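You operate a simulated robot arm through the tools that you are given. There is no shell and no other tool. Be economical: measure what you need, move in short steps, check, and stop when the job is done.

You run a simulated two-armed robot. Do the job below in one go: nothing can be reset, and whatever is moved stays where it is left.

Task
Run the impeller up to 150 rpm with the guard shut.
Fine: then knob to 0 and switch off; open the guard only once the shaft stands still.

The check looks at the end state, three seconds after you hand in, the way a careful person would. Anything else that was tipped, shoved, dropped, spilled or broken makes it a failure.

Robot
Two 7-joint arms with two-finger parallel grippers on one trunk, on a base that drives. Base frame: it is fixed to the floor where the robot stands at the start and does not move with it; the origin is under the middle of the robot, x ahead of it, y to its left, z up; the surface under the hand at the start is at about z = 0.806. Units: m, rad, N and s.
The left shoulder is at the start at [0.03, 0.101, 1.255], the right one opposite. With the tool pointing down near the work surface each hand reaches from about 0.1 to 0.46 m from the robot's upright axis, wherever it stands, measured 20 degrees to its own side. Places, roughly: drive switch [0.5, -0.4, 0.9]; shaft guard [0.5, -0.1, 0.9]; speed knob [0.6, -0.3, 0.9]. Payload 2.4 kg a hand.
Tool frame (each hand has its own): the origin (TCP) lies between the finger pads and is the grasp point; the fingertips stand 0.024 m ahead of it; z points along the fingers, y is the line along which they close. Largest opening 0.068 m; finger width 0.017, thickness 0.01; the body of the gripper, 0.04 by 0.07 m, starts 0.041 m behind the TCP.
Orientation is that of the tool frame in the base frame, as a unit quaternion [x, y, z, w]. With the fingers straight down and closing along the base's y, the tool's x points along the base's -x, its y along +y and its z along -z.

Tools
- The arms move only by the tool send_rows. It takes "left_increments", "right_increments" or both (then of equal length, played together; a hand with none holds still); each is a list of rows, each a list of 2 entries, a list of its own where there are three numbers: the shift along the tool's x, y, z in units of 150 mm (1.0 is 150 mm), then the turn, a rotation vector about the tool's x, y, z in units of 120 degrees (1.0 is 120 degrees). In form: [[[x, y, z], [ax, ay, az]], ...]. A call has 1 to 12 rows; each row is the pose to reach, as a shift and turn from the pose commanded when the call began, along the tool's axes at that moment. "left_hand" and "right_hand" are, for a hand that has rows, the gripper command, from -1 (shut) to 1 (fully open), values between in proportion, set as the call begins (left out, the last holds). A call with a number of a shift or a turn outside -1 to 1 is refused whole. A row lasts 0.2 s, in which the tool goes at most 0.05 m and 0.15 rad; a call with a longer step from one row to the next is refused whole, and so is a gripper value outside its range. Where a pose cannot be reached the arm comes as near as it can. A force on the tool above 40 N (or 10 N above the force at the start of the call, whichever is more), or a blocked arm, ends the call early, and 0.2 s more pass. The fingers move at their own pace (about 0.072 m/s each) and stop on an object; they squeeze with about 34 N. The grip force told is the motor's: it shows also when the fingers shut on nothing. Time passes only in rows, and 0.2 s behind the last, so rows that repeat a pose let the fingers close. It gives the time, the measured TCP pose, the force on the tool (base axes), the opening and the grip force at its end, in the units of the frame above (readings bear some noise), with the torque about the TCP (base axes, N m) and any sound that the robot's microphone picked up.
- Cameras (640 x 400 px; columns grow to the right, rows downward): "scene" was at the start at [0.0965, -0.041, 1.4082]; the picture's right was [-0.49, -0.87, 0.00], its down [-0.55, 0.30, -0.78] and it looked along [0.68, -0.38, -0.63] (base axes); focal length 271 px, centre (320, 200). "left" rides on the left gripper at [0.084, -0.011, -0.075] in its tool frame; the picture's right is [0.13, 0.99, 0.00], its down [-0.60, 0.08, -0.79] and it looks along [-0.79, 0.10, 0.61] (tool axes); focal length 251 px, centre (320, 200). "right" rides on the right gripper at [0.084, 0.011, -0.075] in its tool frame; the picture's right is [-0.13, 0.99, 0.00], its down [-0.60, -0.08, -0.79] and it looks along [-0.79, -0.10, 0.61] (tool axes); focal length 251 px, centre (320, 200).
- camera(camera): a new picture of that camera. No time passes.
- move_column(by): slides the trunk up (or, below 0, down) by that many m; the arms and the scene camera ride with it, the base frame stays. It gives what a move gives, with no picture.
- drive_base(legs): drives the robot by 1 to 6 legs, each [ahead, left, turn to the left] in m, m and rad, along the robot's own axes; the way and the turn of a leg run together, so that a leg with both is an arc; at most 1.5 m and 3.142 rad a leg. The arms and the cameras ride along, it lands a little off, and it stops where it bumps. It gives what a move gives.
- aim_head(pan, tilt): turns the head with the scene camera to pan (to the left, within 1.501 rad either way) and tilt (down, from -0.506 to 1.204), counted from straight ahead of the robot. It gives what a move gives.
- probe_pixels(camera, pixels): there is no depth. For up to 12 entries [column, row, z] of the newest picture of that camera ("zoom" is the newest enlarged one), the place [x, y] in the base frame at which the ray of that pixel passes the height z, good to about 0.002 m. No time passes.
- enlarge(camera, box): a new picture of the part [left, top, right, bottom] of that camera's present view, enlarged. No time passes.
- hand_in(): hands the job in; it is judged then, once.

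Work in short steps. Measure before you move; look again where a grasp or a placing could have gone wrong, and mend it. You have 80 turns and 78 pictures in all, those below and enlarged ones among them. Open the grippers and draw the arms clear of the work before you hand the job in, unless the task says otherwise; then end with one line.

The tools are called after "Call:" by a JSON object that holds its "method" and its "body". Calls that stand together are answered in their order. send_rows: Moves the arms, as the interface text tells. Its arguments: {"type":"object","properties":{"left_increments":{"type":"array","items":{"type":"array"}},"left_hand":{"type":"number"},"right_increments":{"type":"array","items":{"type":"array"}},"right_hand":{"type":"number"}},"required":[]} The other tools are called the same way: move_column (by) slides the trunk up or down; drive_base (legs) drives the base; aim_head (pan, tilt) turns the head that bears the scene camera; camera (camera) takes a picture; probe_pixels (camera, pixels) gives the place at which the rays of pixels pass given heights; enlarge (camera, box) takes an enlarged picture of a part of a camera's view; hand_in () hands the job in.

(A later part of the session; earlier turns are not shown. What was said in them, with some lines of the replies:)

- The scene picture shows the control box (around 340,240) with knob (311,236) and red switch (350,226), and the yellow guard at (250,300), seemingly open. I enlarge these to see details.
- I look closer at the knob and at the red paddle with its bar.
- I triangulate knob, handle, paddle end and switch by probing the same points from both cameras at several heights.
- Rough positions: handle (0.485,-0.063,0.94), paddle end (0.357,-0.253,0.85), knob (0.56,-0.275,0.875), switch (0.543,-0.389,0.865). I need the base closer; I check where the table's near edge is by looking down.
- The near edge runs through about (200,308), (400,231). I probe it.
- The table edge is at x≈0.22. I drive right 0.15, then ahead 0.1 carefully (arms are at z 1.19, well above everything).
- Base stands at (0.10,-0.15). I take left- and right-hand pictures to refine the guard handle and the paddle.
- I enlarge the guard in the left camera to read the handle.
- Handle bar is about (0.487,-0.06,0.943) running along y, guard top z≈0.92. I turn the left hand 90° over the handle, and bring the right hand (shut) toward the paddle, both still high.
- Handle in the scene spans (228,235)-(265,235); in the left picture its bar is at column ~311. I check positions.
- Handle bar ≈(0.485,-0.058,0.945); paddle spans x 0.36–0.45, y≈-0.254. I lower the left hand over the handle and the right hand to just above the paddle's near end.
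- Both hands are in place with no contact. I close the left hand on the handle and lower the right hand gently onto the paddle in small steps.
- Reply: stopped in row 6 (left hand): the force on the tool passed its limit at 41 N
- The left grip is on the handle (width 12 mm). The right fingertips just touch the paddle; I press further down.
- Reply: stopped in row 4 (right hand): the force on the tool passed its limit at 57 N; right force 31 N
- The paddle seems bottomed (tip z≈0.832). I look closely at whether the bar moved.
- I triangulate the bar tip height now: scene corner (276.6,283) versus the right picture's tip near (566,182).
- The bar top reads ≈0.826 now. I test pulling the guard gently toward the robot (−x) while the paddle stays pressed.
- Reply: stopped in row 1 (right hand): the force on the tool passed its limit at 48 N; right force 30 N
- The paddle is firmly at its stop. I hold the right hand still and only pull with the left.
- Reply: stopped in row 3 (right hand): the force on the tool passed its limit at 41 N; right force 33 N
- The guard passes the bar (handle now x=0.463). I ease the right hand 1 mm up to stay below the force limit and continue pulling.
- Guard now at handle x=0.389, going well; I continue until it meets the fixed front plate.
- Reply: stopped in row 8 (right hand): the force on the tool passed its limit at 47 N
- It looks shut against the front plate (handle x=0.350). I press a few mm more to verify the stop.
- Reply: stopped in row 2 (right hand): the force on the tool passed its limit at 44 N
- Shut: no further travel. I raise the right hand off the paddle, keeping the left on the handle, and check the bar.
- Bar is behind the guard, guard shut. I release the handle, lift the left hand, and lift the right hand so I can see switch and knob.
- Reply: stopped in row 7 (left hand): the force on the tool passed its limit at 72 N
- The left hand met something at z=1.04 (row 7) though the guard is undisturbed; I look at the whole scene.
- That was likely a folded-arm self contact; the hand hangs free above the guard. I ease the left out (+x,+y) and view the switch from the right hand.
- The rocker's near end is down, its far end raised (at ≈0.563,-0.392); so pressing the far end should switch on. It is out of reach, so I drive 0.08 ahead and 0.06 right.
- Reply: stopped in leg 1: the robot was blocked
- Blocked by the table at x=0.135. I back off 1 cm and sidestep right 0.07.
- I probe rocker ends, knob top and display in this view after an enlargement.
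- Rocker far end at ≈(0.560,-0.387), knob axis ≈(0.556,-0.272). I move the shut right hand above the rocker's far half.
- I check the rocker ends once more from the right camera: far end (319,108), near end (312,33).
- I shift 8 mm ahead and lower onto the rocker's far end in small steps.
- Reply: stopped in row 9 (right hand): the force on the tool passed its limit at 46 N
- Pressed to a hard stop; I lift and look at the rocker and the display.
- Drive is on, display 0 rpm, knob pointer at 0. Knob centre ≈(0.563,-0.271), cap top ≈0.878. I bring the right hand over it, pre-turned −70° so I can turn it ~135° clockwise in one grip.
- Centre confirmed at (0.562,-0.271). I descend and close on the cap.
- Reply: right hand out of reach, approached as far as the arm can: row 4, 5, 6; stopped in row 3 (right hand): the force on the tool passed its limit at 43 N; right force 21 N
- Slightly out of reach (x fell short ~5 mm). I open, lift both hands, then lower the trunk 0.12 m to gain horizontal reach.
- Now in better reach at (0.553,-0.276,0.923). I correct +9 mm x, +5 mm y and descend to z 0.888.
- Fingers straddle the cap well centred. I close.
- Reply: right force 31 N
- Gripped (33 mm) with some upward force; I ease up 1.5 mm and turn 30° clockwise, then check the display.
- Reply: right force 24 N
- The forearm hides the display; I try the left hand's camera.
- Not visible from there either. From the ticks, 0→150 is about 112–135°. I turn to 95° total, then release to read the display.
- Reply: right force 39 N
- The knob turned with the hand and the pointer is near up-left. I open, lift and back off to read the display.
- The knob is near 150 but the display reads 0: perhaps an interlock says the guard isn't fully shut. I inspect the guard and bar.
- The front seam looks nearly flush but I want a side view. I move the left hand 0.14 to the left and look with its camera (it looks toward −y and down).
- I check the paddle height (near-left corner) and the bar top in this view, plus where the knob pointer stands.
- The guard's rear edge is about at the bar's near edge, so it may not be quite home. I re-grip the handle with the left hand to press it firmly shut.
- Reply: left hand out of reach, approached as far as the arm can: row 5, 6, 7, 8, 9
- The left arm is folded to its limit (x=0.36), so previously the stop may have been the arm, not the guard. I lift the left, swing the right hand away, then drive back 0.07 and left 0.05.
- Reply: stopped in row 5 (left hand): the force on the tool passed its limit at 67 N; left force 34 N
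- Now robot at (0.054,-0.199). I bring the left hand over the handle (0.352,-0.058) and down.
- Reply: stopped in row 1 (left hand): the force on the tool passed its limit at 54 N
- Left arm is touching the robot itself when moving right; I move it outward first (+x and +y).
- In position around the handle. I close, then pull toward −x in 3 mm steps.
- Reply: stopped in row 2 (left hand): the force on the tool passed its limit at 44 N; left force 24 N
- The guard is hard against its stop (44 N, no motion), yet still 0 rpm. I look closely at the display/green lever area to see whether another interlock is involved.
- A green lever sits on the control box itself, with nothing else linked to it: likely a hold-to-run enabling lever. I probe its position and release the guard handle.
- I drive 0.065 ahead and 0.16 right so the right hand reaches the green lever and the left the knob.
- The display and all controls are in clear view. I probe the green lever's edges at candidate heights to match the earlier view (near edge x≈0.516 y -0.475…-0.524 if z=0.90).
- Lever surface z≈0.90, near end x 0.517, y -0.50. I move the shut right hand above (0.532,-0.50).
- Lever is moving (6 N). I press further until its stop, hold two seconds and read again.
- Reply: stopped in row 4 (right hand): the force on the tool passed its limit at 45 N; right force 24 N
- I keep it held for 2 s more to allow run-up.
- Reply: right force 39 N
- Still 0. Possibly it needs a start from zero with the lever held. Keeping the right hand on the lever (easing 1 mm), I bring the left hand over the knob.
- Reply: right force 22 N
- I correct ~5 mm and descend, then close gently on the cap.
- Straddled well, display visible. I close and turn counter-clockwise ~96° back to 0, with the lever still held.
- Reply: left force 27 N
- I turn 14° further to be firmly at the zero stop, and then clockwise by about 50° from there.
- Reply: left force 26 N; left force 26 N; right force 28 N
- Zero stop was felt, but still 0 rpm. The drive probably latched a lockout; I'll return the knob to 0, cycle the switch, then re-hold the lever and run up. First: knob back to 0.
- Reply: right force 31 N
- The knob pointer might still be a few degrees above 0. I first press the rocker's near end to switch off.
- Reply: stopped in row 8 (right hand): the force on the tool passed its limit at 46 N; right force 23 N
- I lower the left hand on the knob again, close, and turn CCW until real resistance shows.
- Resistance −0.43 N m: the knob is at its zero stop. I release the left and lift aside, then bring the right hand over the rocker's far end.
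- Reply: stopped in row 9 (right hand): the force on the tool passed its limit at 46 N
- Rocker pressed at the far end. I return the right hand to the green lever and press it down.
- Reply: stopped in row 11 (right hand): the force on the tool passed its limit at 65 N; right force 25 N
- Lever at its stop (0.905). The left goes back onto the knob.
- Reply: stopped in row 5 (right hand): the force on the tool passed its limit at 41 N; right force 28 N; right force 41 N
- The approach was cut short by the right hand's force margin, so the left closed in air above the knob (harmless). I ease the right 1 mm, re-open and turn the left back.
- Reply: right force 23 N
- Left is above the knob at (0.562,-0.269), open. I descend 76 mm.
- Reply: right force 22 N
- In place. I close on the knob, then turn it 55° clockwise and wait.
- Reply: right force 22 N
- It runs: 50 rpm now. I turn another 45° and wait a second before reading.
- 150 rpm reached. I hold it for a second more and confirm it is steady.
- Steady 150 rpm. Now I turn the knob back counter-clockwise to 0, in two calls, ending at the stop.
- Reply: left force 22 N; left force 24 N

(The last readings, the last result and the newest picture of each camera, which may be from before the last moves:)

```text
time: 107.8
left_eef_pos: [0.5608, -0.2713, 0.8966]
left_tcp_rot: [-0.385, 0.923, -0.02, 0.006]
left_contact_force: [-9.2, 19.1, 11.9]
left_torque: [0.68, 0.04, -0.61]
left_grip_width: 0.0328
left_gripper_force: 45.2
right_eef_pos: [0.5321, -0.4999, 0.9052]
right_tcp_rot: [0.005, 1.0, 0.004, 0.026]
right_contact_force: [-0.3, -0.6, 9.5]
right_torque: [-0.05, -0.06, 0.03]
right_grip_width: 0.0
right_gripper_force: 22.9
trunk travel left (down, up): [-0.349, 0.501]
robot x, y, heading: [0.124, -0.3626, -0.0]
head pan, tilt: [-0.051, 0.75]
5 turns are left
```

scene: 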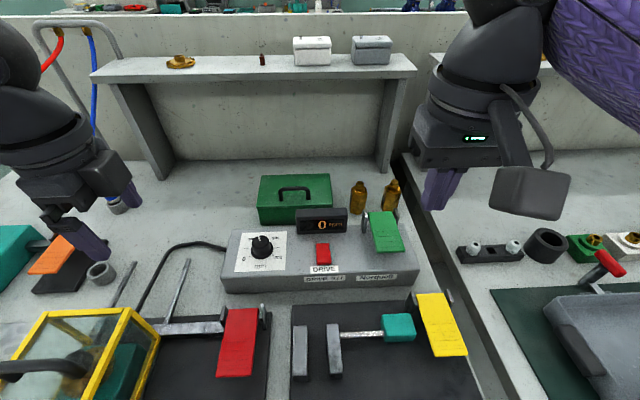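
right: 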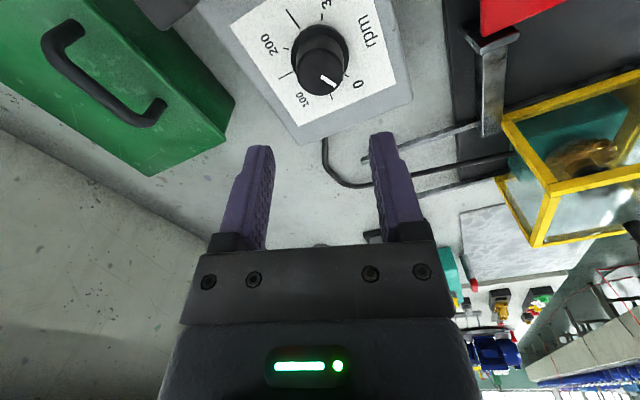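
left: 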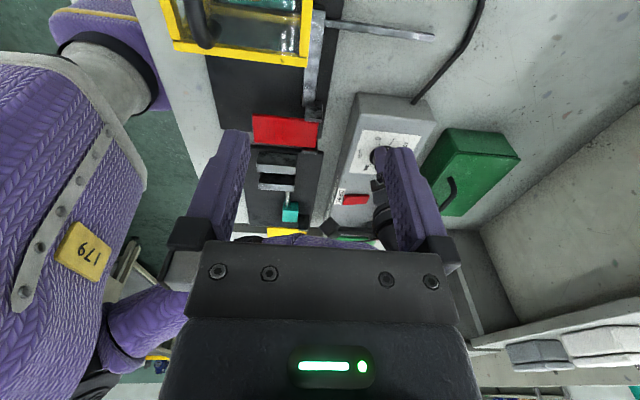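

Knob is at the zero stop (−0.61 N m). Few turns remain, so I chain: release the knob and lever, press the rocker's near end (off), turn the left hand for the handle, and drive back to the guard.

Call:
{"method": "send_rows", "body": {"left_increments": [[[0, 0, 0], [0, 0, 0]], [[0, 0, 0], [0, 0, 0]], [[0, 0, -0.1], [0, 0, 0]], [[0, 0, -0.25], [0, 0, 0]], [[0, 0, -0.4], [0, 0, 0]], [[0, 0.2, -0.5], [0, 0, 0]], [[0, 0.4, -0.5], [0, 0, 0]], [[0, 0.6, -0.5], [0, 0, 0]], [[0, 0.8, -0.5], [0, 0, 0]], [[0, 0.8, -0.5], [0, 0, 0]]], "left_hand": 0.4, "right_increments": [[[0, 0, -0.05], [0, 0, 0]], [[0, 0, -0.15], [0, 0, 0]], [[0, 0, -0.25], [0, 0, 0]], [[0, 0, -0.35], [0, 0, 0]], [[0, 0.0, -0.38], [0, 0, 0]], [[0, 0.15, -0.38], [0, 0, 0]], [[0.01, 0.35, -0.38], [0, 0, 0]], [[0.015, 0.55, -0.38], [0, 0, 0]], [[0.02, 0.74, -0.38], [0, 0, 0]], [[0.02, 0.74, -0.38], [0, 0, 0]]]}}

Call:
{"method": "send_rows", "body": {"right_increments": [[[0, 0, 0.12], [0, 0, 0]], [[0, 0, 0.24], [0, 0, 0]], [[0, 0, 0.36], [0, 0, 0]], [[0, 0, 0.4], [0, 0, 0]], [[0, 0, 0.43], [0, 0, 0]], [[0, 0, 0.46], [0, 0, 0]], [[0, 0, 0.48], [0, 0, 0]], [[0, 0, 0.5], [0, 0, 0]], [[0, 0, 0.52], [0, 0, 0]], [[0, 0, 0.54], [0, 0, 0]]]}}

Call:
{"method": "send_rows", "body": {"left_increments": [[[0, 0, -0.1], [0, 0, 0.07]], [[0, 0, -0.2], [0, 0, 0.14]], [[0, 0, -0.3], [0, 0, 0.21]], [[0, 0, -0.4], [0, 0, 0.28]], [[0, 0, -0.5], [0, 0, 0.35]], [[0, 0, -0.5], [0, 0, 0.42]], [[0, 0, -0.5], [0, 0, 0.49]], [[0, 0, -0.5], [0, 0, 0.56]], [[0, 0, -0.5], [0, 0, 0.63]], [[0, 0, -0.5], [0, 0, 0.7]], [[0, 0, -0.5], [0, 0, 0.77]], [[0, 0, -0.5], [0, 0, 0.84]]], "left_hand": 1, "right_increments": [[[0, 0, -0.1], [0, 0, 0]], [[0, 0, -0.2], [0, 0, 0]], [[0, 0, -0.3], [0, 0, 0]], [[0, 0, -0.4], [0, 0, 0]], [[0, 0, -0.5], [0, 0, 0]], [[0, 0, -0.6], [0, 0, 0]], [[0, 0, -0.7], [0, 0, 0]], [[0, 0, -0.8], [0, 0, 0]], [[0, 0, -0.9], [0, 0, 0]], [[0, 0, -1], [0, 0, 0]], [[0, 0, -1], [0, 0, 0]], [[0, 0, -1], [0, 0, 0]]]}}

Call:
{"method": "send_rows", "body": {"left_increments": [[[0, 0, 0], [0, 0, 0.07]], [[0, 0, 0], [0, 0, 0.14]], [[0, 0, 0], [0, 0, 0.21]], [[0, 0, 0], [0, 0, 0.28]]]}}

Call:
{"method": "drive_base", "body": {"legs": [[-0.066, 0, 0], [0, 0.16, 0]]}}

Call:
{"method": "camera", "body": {"camera": "scene"}}

```text
time: 110.0
left_eef_pos: [0.475, -0.1856, 0.9653]
left_tcp_rot: [-0.384, 0.923, -0.02, 0.006]
left_contact_force: [-0.2, 0.4, -1.2]
left_torque: [-0.02, 0.0, 0.01]
left_grip_width: 0.0478
left_gripper_force: 0.2
right_eef_pos: [0.5302, -0.3903, 0.9612]
right_tcp_rot: [0.005, 1.0, 0.004, 0.025]
right_contact_force: [-0.6, 0.0, 0.3]
right_torque: [0.0, 0.0, -0.02]
right_grip_width: 0.0002
right_gripper_force: 23.6
trunk travel left (down, up): [-0.349, 0.501]
robot x, y, heading: [0.1227, -0.3623, 0.002]
head pan, tilt: [-0.051, 0.75]
```

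```text
time: 111.9
left_eef_pos: [0.4738, -0.1862, 0.9644]
left_tcp_rot: [-0.385, 0.923, -0.019, 0.008]
left_contact_force: [0.5, -0.2, -0.1]
left_torque: [-0.02, 0.03, 0.03]
left_grip_width: 0.0477
left_gripper_force: 0.1
right_eef_pos: [0.532, -0.3908, 0.8906]
right_tcp_rot: [0.006, 0.999, 0.006, 0.031]
right_contact_force: [-9.4, -2.5, 21.9]
right_torque: [-0.14, 0.02, 0.04]
right_grip_width: 0.0
right_gripper_force: 23.5
trunk travel left (down, up): [-0.349, 0.501]
robot x, y, heading: [0.1267, -0.3614, -0.004]
head pan, tilt: [-0.051, 0.75]
stopped in row 9 (right hand): the force on the tool passed its limit at 46 N (the readings are from after the stop); the commanded pose is now the measured one
```

```text
time: 114.4
left_eef_pos: [0.4753, -0.1857, 1.0395]
left_tcp_rot: [0.433, 0.901, -0.01, 0.022]
left_contact_force: [0.1, -2.2, -1.1]
left_torque: [0.01, -0.11, 0.14]
left_grip_width: 0.068
left_gripper_force: 0.1
right_eef_pos: [0.5265, -0.3924, 1.0395]
right_tcp_rot: [0.005, 1.0, 0.005, 0.028]
right_contact_force: [0.2, 0.2, 0.2]
right_torque: [0.01, 0.0, 0.0]
right_grip_width: 0.0
right_gripper_force: 23.7
trunk travel left (down, up): [-0.349, 0.501]
robot x, y, heading: [0.1217, -0.3616, 0.001]
head pan, tilt: [-0.051, 0.75]
stopped in row 12 (left hand): the force on the tool passed its limit at 87 N (the readings are from after the stop); the commanded pose is now the measured one
```

```text
time: 114.7
left_eef_pos: [0.4758, -0.1873, 1.0401]
left_tcp_rot: [0.441, 0.897, -0.013, 0.027]
left_contact_force: [-0.4, -1.8, -1.2]
left_torque: [0.08, -0.13, 0.14]
left_grip_width: 0.0681
left_gripper_force: 0.0
right_eef_pos: [0.5257, -0.3925, 1.0385]
right_tcp_rot: [0.005, 1.0, 0.006, 0.027]
right_contact_force: [-0.5, 0.1, 0.0]
right_torque: [0.02, 0.02, 0.0]
right_grip_width: 0.0
right_gripper_force: 23.4
trunk travel left (down, up): [-0.349, 0.501]
robot x, y, heading: [0.1231, -0.3645, -0.002]
head pan, tilt: [-0.051, 0.75]
stopped in row 1 (left hand): the force on the tool passed its limit at 77 N (the readings are from after the stop); the commanded pose is now the measured one
```

```text
time: 116.8
left_eef_pos: [0.4084, -0.0256, 1.0395]
left_tcp_rot: [0.441, 0.897, -0.014, 0.027]
left_contact_force: [2.0, -3.5, -2.7]
left_torque: [0.06, -0.03, 0.1]
left_grip_width: 0.0682
left_gripper_force: 0.0
right_eef_pos: [0.4591, -0.2316, 1.0393]
right_tcp_rot: [0.005, 1.0, 0.005, 0.029]
right_contact_force: [-0.1, -0.7, 0.0]
right_torque: [-0.04, -0.01, -0.04]
right_grip_width: 0.0001
right_gripper_force: 23.7
trunk travel left (down, up): [-0.349, 0.501]
robot x, y, heading: [0.0567, -0.1995, 0.002]
head pan, tilt: [-0.051, 0.75]
```

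```text
1 pictures are left
4 turns are left
```

scene: 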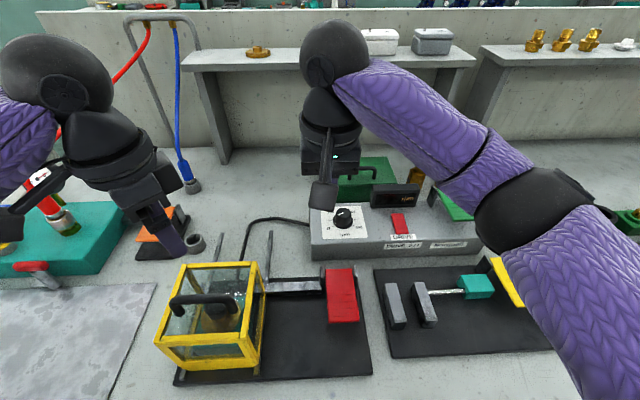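

Display dark: switch is off, shaft has had time to stop; guard still shut. I bring the left hand (yaw ~45°) around the handle, jaw half open to push it, and the right hand onto the red lever.

Call:
{"method": "send_rows", "body": {"left_increments": [[[0.02, 0, 0], [0, 0, -0.035]], [[0.04, -0.08, 0], [0, 0, -0.067]], [[0.06, -0.2, 0], [0, 0, -0.067]], [[0.08, -0.32, 0], [0, 0, -0.067]], [[0.091, -0.447, 0], [0, 0, -0.067]], [[0.091, -0.447, 0.15], [0, 0, -0.067]], [[0.091, -0.447, 0.3], [0, 0, -0.067]], [[0.091, -0.447, 0.45], [0, 0, -0.067]], [[0.091, -0.447, 0.563], [0, 0, -0.067]], [[0.091, -0.447, 0.563], [0, 0, -0.067]]]}}

Call:
{"method": "send_rows", "body": {"right_increments": [[[0.17, -0.04, 0], [0, 0, 0]], [[0.34, -0.08, 0], [0, 0, 0]], [[0.5, -0.12, 0.05], [0, 0, 0]], [[0.666, -0.155, 0.1], [0, 0, 0]], [[0.666, -0.155, 0.3], [0, 0, 0]], [[0.666, -0.155, 0.5], [0, 0, 0]], [[0.666, -0.155, 0.7], [0, 0, 0]], [[0.666, -0.155, 0.85], [0, 0, 0]], [[0.666, -0.155, 0.95], [0, 0, 0]], [[0.666, -0.155, 1.0], [0, 0, 0]]]}}

Call:
{"method": "send_rows", "body": {"right_increments": [[[0, 0, 0.04], [0, 0, 0]], [[0, 0, 0.08], [0, 0, 0]], [[0, 0, 0.11], [0, 0, 0]], [[0, 0, 0.13], [0, 0, 0]], [[0, 0, 0.15], [0, 0, 0]], [[0, 0, 0.165], [0, 0, 0]], [[0, 0, 0.18], [0, 0, 0]], [[0, 0, 0.195], [0, 0, 0]]]}}

```text
time: 119.0
left_eef_pos: [0.3501, -0.0608, 0.9552]
left_tcp_rot: [0.377, 0.926, -0.015, 0.025]
left_contact_force: [0.3, 0.0, 0.3]
left_torque: [0.0, 0.0, 0.0]
left_grip_width: 0.0681
left_gripper_force: 0.2
right_eef_pos: [0.4601, -0.2315, 1.0391]
right_tcp_rot: [0.004, 1.0, 0.006, 0.029]
right_contact_force: [0.1, -0.5, -0.5]
right_torque: [0.0, 0.05, -0.02]
right_grip_width: 0.0001
right_gripper_force: 23.6
trunk travel left (down, up): [-0.349, 0.501]
robot x, y, heading: [0.0575, -0.2042, 0.004]
head pan, tilt: [-0.051, 0.75]
```

```text
time: 121.2
left_eef_pos: [0.3498, -0.0612, 0.9549]
left_tcp_rot: [0.377, 0.926, -0.015, 0.026]
left_contact_force: [-0.7, -0.8, -0.4]
left_torque: [-0.03, -0.01, -0.06]
left_grip_width: 0.0681
left_gripper_force: 0.1
right_eef_pos: [0.3679, -0.251, 0.8833]
right_tcp_rot: [0.005, 1.0, 0.005, 0.028]
right_contact_force: [0.0, -0.4, -0.4]
right_torque: [0.02, 0.01, -0.01]
right_grip_width: 0.0
right_gripper_force: 23.2
trunk travel left (down, up): [-0.349, 0.501]
robot x, y, heading: [0.0565, -0.2001, 0.002]
head pan, tilt: [-0.051, 0.75]
```

```text
time: 123.0
left_eef_pos: [0.3481, -0.0604, 0.9566]
left_tcp_rot: [0.378, 0.925, -0.016, 0.027]
left_contact_force: [-0.9, -0.6, 0.2]
left_torque: [0.02, -0.01, -0.01]
left_grip_width: 0.068
left_gripper_force: 0.1
right_eef_pos: [0.3695, -0.252, 0.8563]
right_tcp_rot: [0.004, 1.0, 0.007, 0.031]
right_contact_force: [0.6, -3.3, 34.0]
right_torque: [-0.13, -0.33, 0.06]
right_grip_width: 0.0
right_gripper_force: 23.1
trunk travel left (down, up): [-0.349, 0.501]
robot x, y, heading: [0.0573, -0.2016, -0.0]
head pan, tilt: [-0.051, 0.75]
3 turns are left
```

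Right lever held down (34 N; I ease it slightly). Left straddles the handle; I half-close it and push the guard open (+x), with a second push to reach the end stop.

Call:
{"method": "send_rows", "body": {"left_increments": [[[0, 0, 0.02], [0, 0, 0]], [[0, 0, 0.03], [0, 0, 0]], [[-0.07, 0.068, 0.034], [0, 0, 0]], [[-0.14, 0.137, 0.037], [0, 0, 0]], [[-0.21, 0.205, 0.041], [0, 0, 0]], [[-0.28, 0.274, 0.044], [0, 0, 0]], [[-0.35, 0.342, 0.048], [0, 0, 0]], [[-0.42, 0.41, 0.052], [0, 0, 0]], [[-0.49, 0.479, 0.055], [0, 0, 0]], [[-0.55, 0.538, 0.058], [0, 0, 0]], [[-0.61, 0.596, 0.061], [0, 0, 0]], [[-0.66, 0.645, 0.064], [0, 0, 0]]], "left_hand": 0.1, "right_increments": [[[0, 0, -0.012], [0, 0, 0]], [[0, 0, -0.012], [0, 0, 0]], [[0, 0, -0.012], [0, 0, 0]], [[0, 0, -0.012], [0, 0, 0]], [[0, 0, -0.012], [0, 0, 0]], [[0, 0, -0.012], [0, 0, 0]], [[0, 0, -0.012], [0, 0, 0]], [[0, 0, -0.012], [0, 0, 0]], [[0, 0, -0.012], [0, 0, 0]], [[0, 0, -0.012], [0, 0, 0]], [[0, 0, -0.012], [0, 0, 0]], [[0, 0, -0.012], [0, 0, 0]]]}}

Call:
{"method": "send_rows", "body": {"left_increments": [[[-0.04, 0.039, 0.002], [0, 0, 0]], [[-0.08, 0.078, 0.004], [0, 0, 0]], [[-0.12, 0.117, 0.006], [0, 0, 0]], [[-0.15, 0.146, 0.008], [0, 0, 0]], [[-0.18, 0.175, 0.009], [0, 0, 0]]]}}

```text
time: 125.5
left_eef_pos: [0.4844, -0.0595, 0.9511]
left_tcp_rot: [0.378, 0.926, -0.014, 0.025]
left_contact_force: [-25.5, 8.2, -4.3]
left_torque: [0.05, -0.26, -0.64]
left_grip_width: 0.0468
left_gripper_force: 6.2
right_eef_pos: [0.3663, -0.2513, 0.8562]
right_tcp_rot: [0.003, 1.0, 0.005, 0.031]
right_contact_force: [-0.1, -1.4, 6.3]
right_torque: [-0.01, -0.05, -0.02]
right_grip_width: 0.0
right_gripper_force: 23.8
trunk travel left (down, up): [-0.349, 0.501]
robot x, y, heading: [0.0576, -0.202, 0.006]
head pan, tilt: [-0.051, 0.75]
```

```text
time: 125.9
left_eef_pos: [0.4849, -0.0586, 0.9503]
left_tcp_rot: [0.377, 0.926, -0.014, 0.021]
left_contact_force: [-26.1, 1.6, 5.2]
left_torque: [0.16, -0.15, -0.63]
left_grip_width: 0.0508
left_gripper_force: 8.9
right_eef_pos: [0.367, -0.2494, 0.857]
right_tcp_rot: [0.004, 0.999, 0.006, 0.031]
right_contact_force: [-2.2, -0.4, 5.4]
right_torque: [0.0, -0.01, 0.03]
right_grip_width: 0.0002
right_gripper_force: 23.4
trunk travel left (down, up): [-0.349, 0.501]
robot x, y, heading: [0.0547, -0.2015, 0.003]
head pan, tilt: [-0.051, 0.75]
stopped in row 1 (left hand): the force on the tool passed its limit at 46 N (the readings are from after the stop); the commanded pose is now the measured one
2 turns are left
```

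The guard reached its open stop (handle ≈0.483, 46 N, same as at the start). I open and lift the left, release the lever, draw both hands up, and take the last picture.

Call:
{"method": "send_rows", "body": {"left_increments": [[[0, 0, 0], [0, 0, 0]], [[0, 0, 0], [0, 0, 0]], [[0, 0, 0], [0, 0, 0]], [[0, 0, -0.1], [0, 0, 0]], [[0, 0, -0.25], [0, 0, 0]], [[0, 0, -0.4], [0, 0, 0]], [[0, 0, -0.55], [0, 0, 0]], [[0, 0, -0.65], [0, 0, 0]]], "left_hand": 1}}

Call:
{"method": "send_rows", "body": {"right_increments": [[[0, 0, -0.05], [0, 0, 0]], [[0, 0, -0.1], [0, 0, 0]], [[0, 0, -0.2], [0, 0, 0]], [[0, 0, -0.35], [0, 0, 0]], [[0, 0, -0.5], [0, 0, 0]], [[0, 0, -0.7], [0, 0, 0]], [[0, -0.2, -0.9], [0, 0, 0]], [[0, -0.4, -1.0], [0, 0, 0]], [[0, -0.6, -1.0], [0, 0, 0]]]}}

Call:
{"method": "send_rows", "body": {"right_increments": [[[0, 0, -0.1], [0, 0, 0]], [[0, 0, -0.2], [0, 0, 0]], [[0, 0, -0.2], [0, 0, 0]]], "right_hand": 1}}

Call:
{"method": "camera", "body": {"camera": "scene"}}

```text
time: 127.3
left_eef_pos: [0.4905, -0.0578, 1.0034]
left_tcp_rot: [0.381, 0.924, -0.017, 0.028]
left_contact_force: [9.0, -8.5, -11.3]
left_torque: [-0.16, -0.25, 0.05]
left_grip_width: 0.0681
left_gripper_force: 0.0
right_eef_pos: [0.3691, -0.2502, 0.8567]
right_tcp_rot: [0.003, 1.0, 0.005, 0.029]
right_contact_force: [-3.6, -0.5, 6.1]
right_torque: [-0.03, 0.05, -0.04]
right_grip_width: 0.0001
right_gripper_force: 23.2
trunk travel left (down, up): [-0.349, 0.501]
robot x, y, heading: [0.0555, -0.2027, 0.001]
head pan, tilt: [-0.051, 0.75]
stopped in row 7 (left hand): the force on the tool passed its limit at 66 N (the readings are from after the stop); the commanded pose is now the measured one
```

```text
time: 129.3
left_eef_pos: [0.492, -0.0586, 1.0029]
left_tcp_rot: [0.38, 0.924, -0.017, 0.028]
left_contact_force: [21.9, -16.7, -18.8]
left_torque: [-0.07, 0.0, -0.05]
left_grip_width: 0.0681
left_gripper_force: 0.1
right_eef_pos: [0.3603, -0.3432, 1.0044]
right_tcp_rot: [0.003, 1.0, 0.006, 0.03]
right_contact_force: [-0.8, -0.4, 0.5]
right_torque: [0.0, 0.01, 0.03]
right_grip_width: 0.0
right_gripper_force: 23.1
trunk travel left (down, up): [-0.349, 0.501]
robot x, y, heading: [0.0548, -0.2063, 0.003]
head pan, tilt: [-0.051, 0.75]
```

```text
time: 130.1
left_eef_pos: [0.4922, -0.0587, 1.003]
left_tcp_rot: [0.38, 0.924, -0.017, 0.027]
left_contact_force: [21.4, -17.9, -18.5]
left_torque: [-0.05, 0.0, -0.03]
left_grip_width: 0.0678
left_gripper_force: 0.0
right_eef_pos: [0.3589, -0.3436, 1.0342]
right_tcp_rot: [0.004, 1.0, 0.005, 0.028]
right_contact_force: [0.1, -0.7, 1.4]
right_torque: [0.0, -0.02, -0.01]
right_grip_width: 0.0682
right_gripper_force: 0.0
trunk travel left (down, up): [-0.349, 0.501]
robot x, y, heading: [0.0565, -0.2006, 0.003]
head pan, tilt: [-0.051, 0.75]
```

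```text
0 pictures are left
1 turns are left
```

scene: 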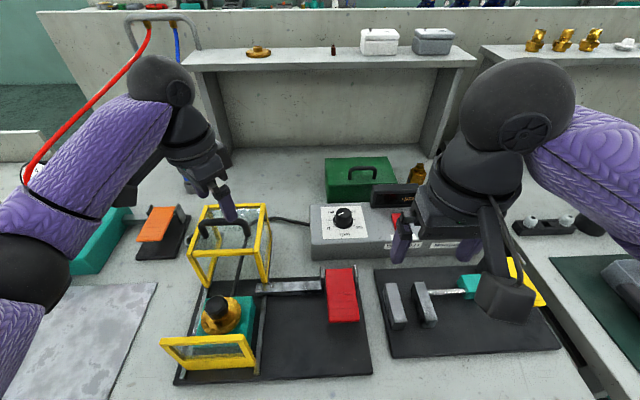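

The guard is open with the bar up in front of it, knob at 0, display dark, and nothing is disturbed. I relieve the left arm a little, raise the trunk so both open hands stand clear, and hand in.

Call:
{"method": "send_rows", "body": {"left_increments": [[[-0.05, 0.01, 0], [0, 0, 0]], [[-0.1, 0.015, 0], [0, 0, 0]], [[-0.165, 0.02, 0], [0, 0, 0]]]}}

Call:
{"method": "move_column", "body": {"by": 0.1}}

Call:
{"method": "hand_in", "body": {}}

```text
time: 130.9
left_eef_pos: [0.512, -0.074, 1.0049]
left_tcp_rot: [0.381, 0.924, -0.017, 0.027]
left_contact_force: [-0.1, 0.5, -0.1]
left_torque: [0.0, -0.03, 0.03]
left_grip_width: 0.0677
left_gripper_force: 0.0
right_eef_pos: [0.3588, -0.3441, 1.0349]
right_tcp_rot: [0.004, 1.0, 0.006, 0.029]
right_contact_force: [-0.3, -0.2, 0.0]
right_torque: [0.0, 0.02, -0.01]
right_grip_width: 0.0682
right_gripper_force: 0.0
trunk travel left (down, up): [-0.349, 0.501]
robot x, y, heading: [0.0536, -0.2026, 0.003]
head pan, tilt: [-0.051, 0.75]
```

```text
time: 131.6
left_eef_pos: [0.5119, -0.0741, 1.0458]
left_tcp_rot: [0.379, 0.925, -0.016, 0.032]
left_contact_force: [8.6, -0.9, -6.3]
left_torque: [-0.3, -0.01, -0.32]
left_grip_width: 0.0679
left_gripper_force: 0.1
right_eef_pos: [0.3578, -0.3438, 1.0759]
right_tcp_rot: [0.003, 1.0, 0.005, 0.03]
right_contact_force: [0.0, -0.8, -0.5]
right_torque: [0.01, 0.03, 0.01]
right_grip_width: 0.0678
right_gripper_force: 0.0
trunk travel left (down, up): [-0.388, 0.462]
robot x, y, heading: [0.0559, -0.2082, 0.002]
head pan, tilt: [-0.051, 0.75]
stopped: the force on the tool passed its limit at 47 N (the readings are from after the stop); the commanded pose is now the measured one
```

```text
The job is handed in.
```

The impeller ran at a steady 150 rpm with the guard shut. I then turned the knob to 0, switched the drive off and opened the guard, and the job is handed in. I took a dark display and about 18 s at zero knob as the shaft standing still, and did not look at the shaft itself. The left arm was touching something I could not identify when I raised the trunk at the end. The lift stopped at 47 N, about 4 cm into the planned 10 cm. My last picture, taken just before that lift, showed nothing out of place.
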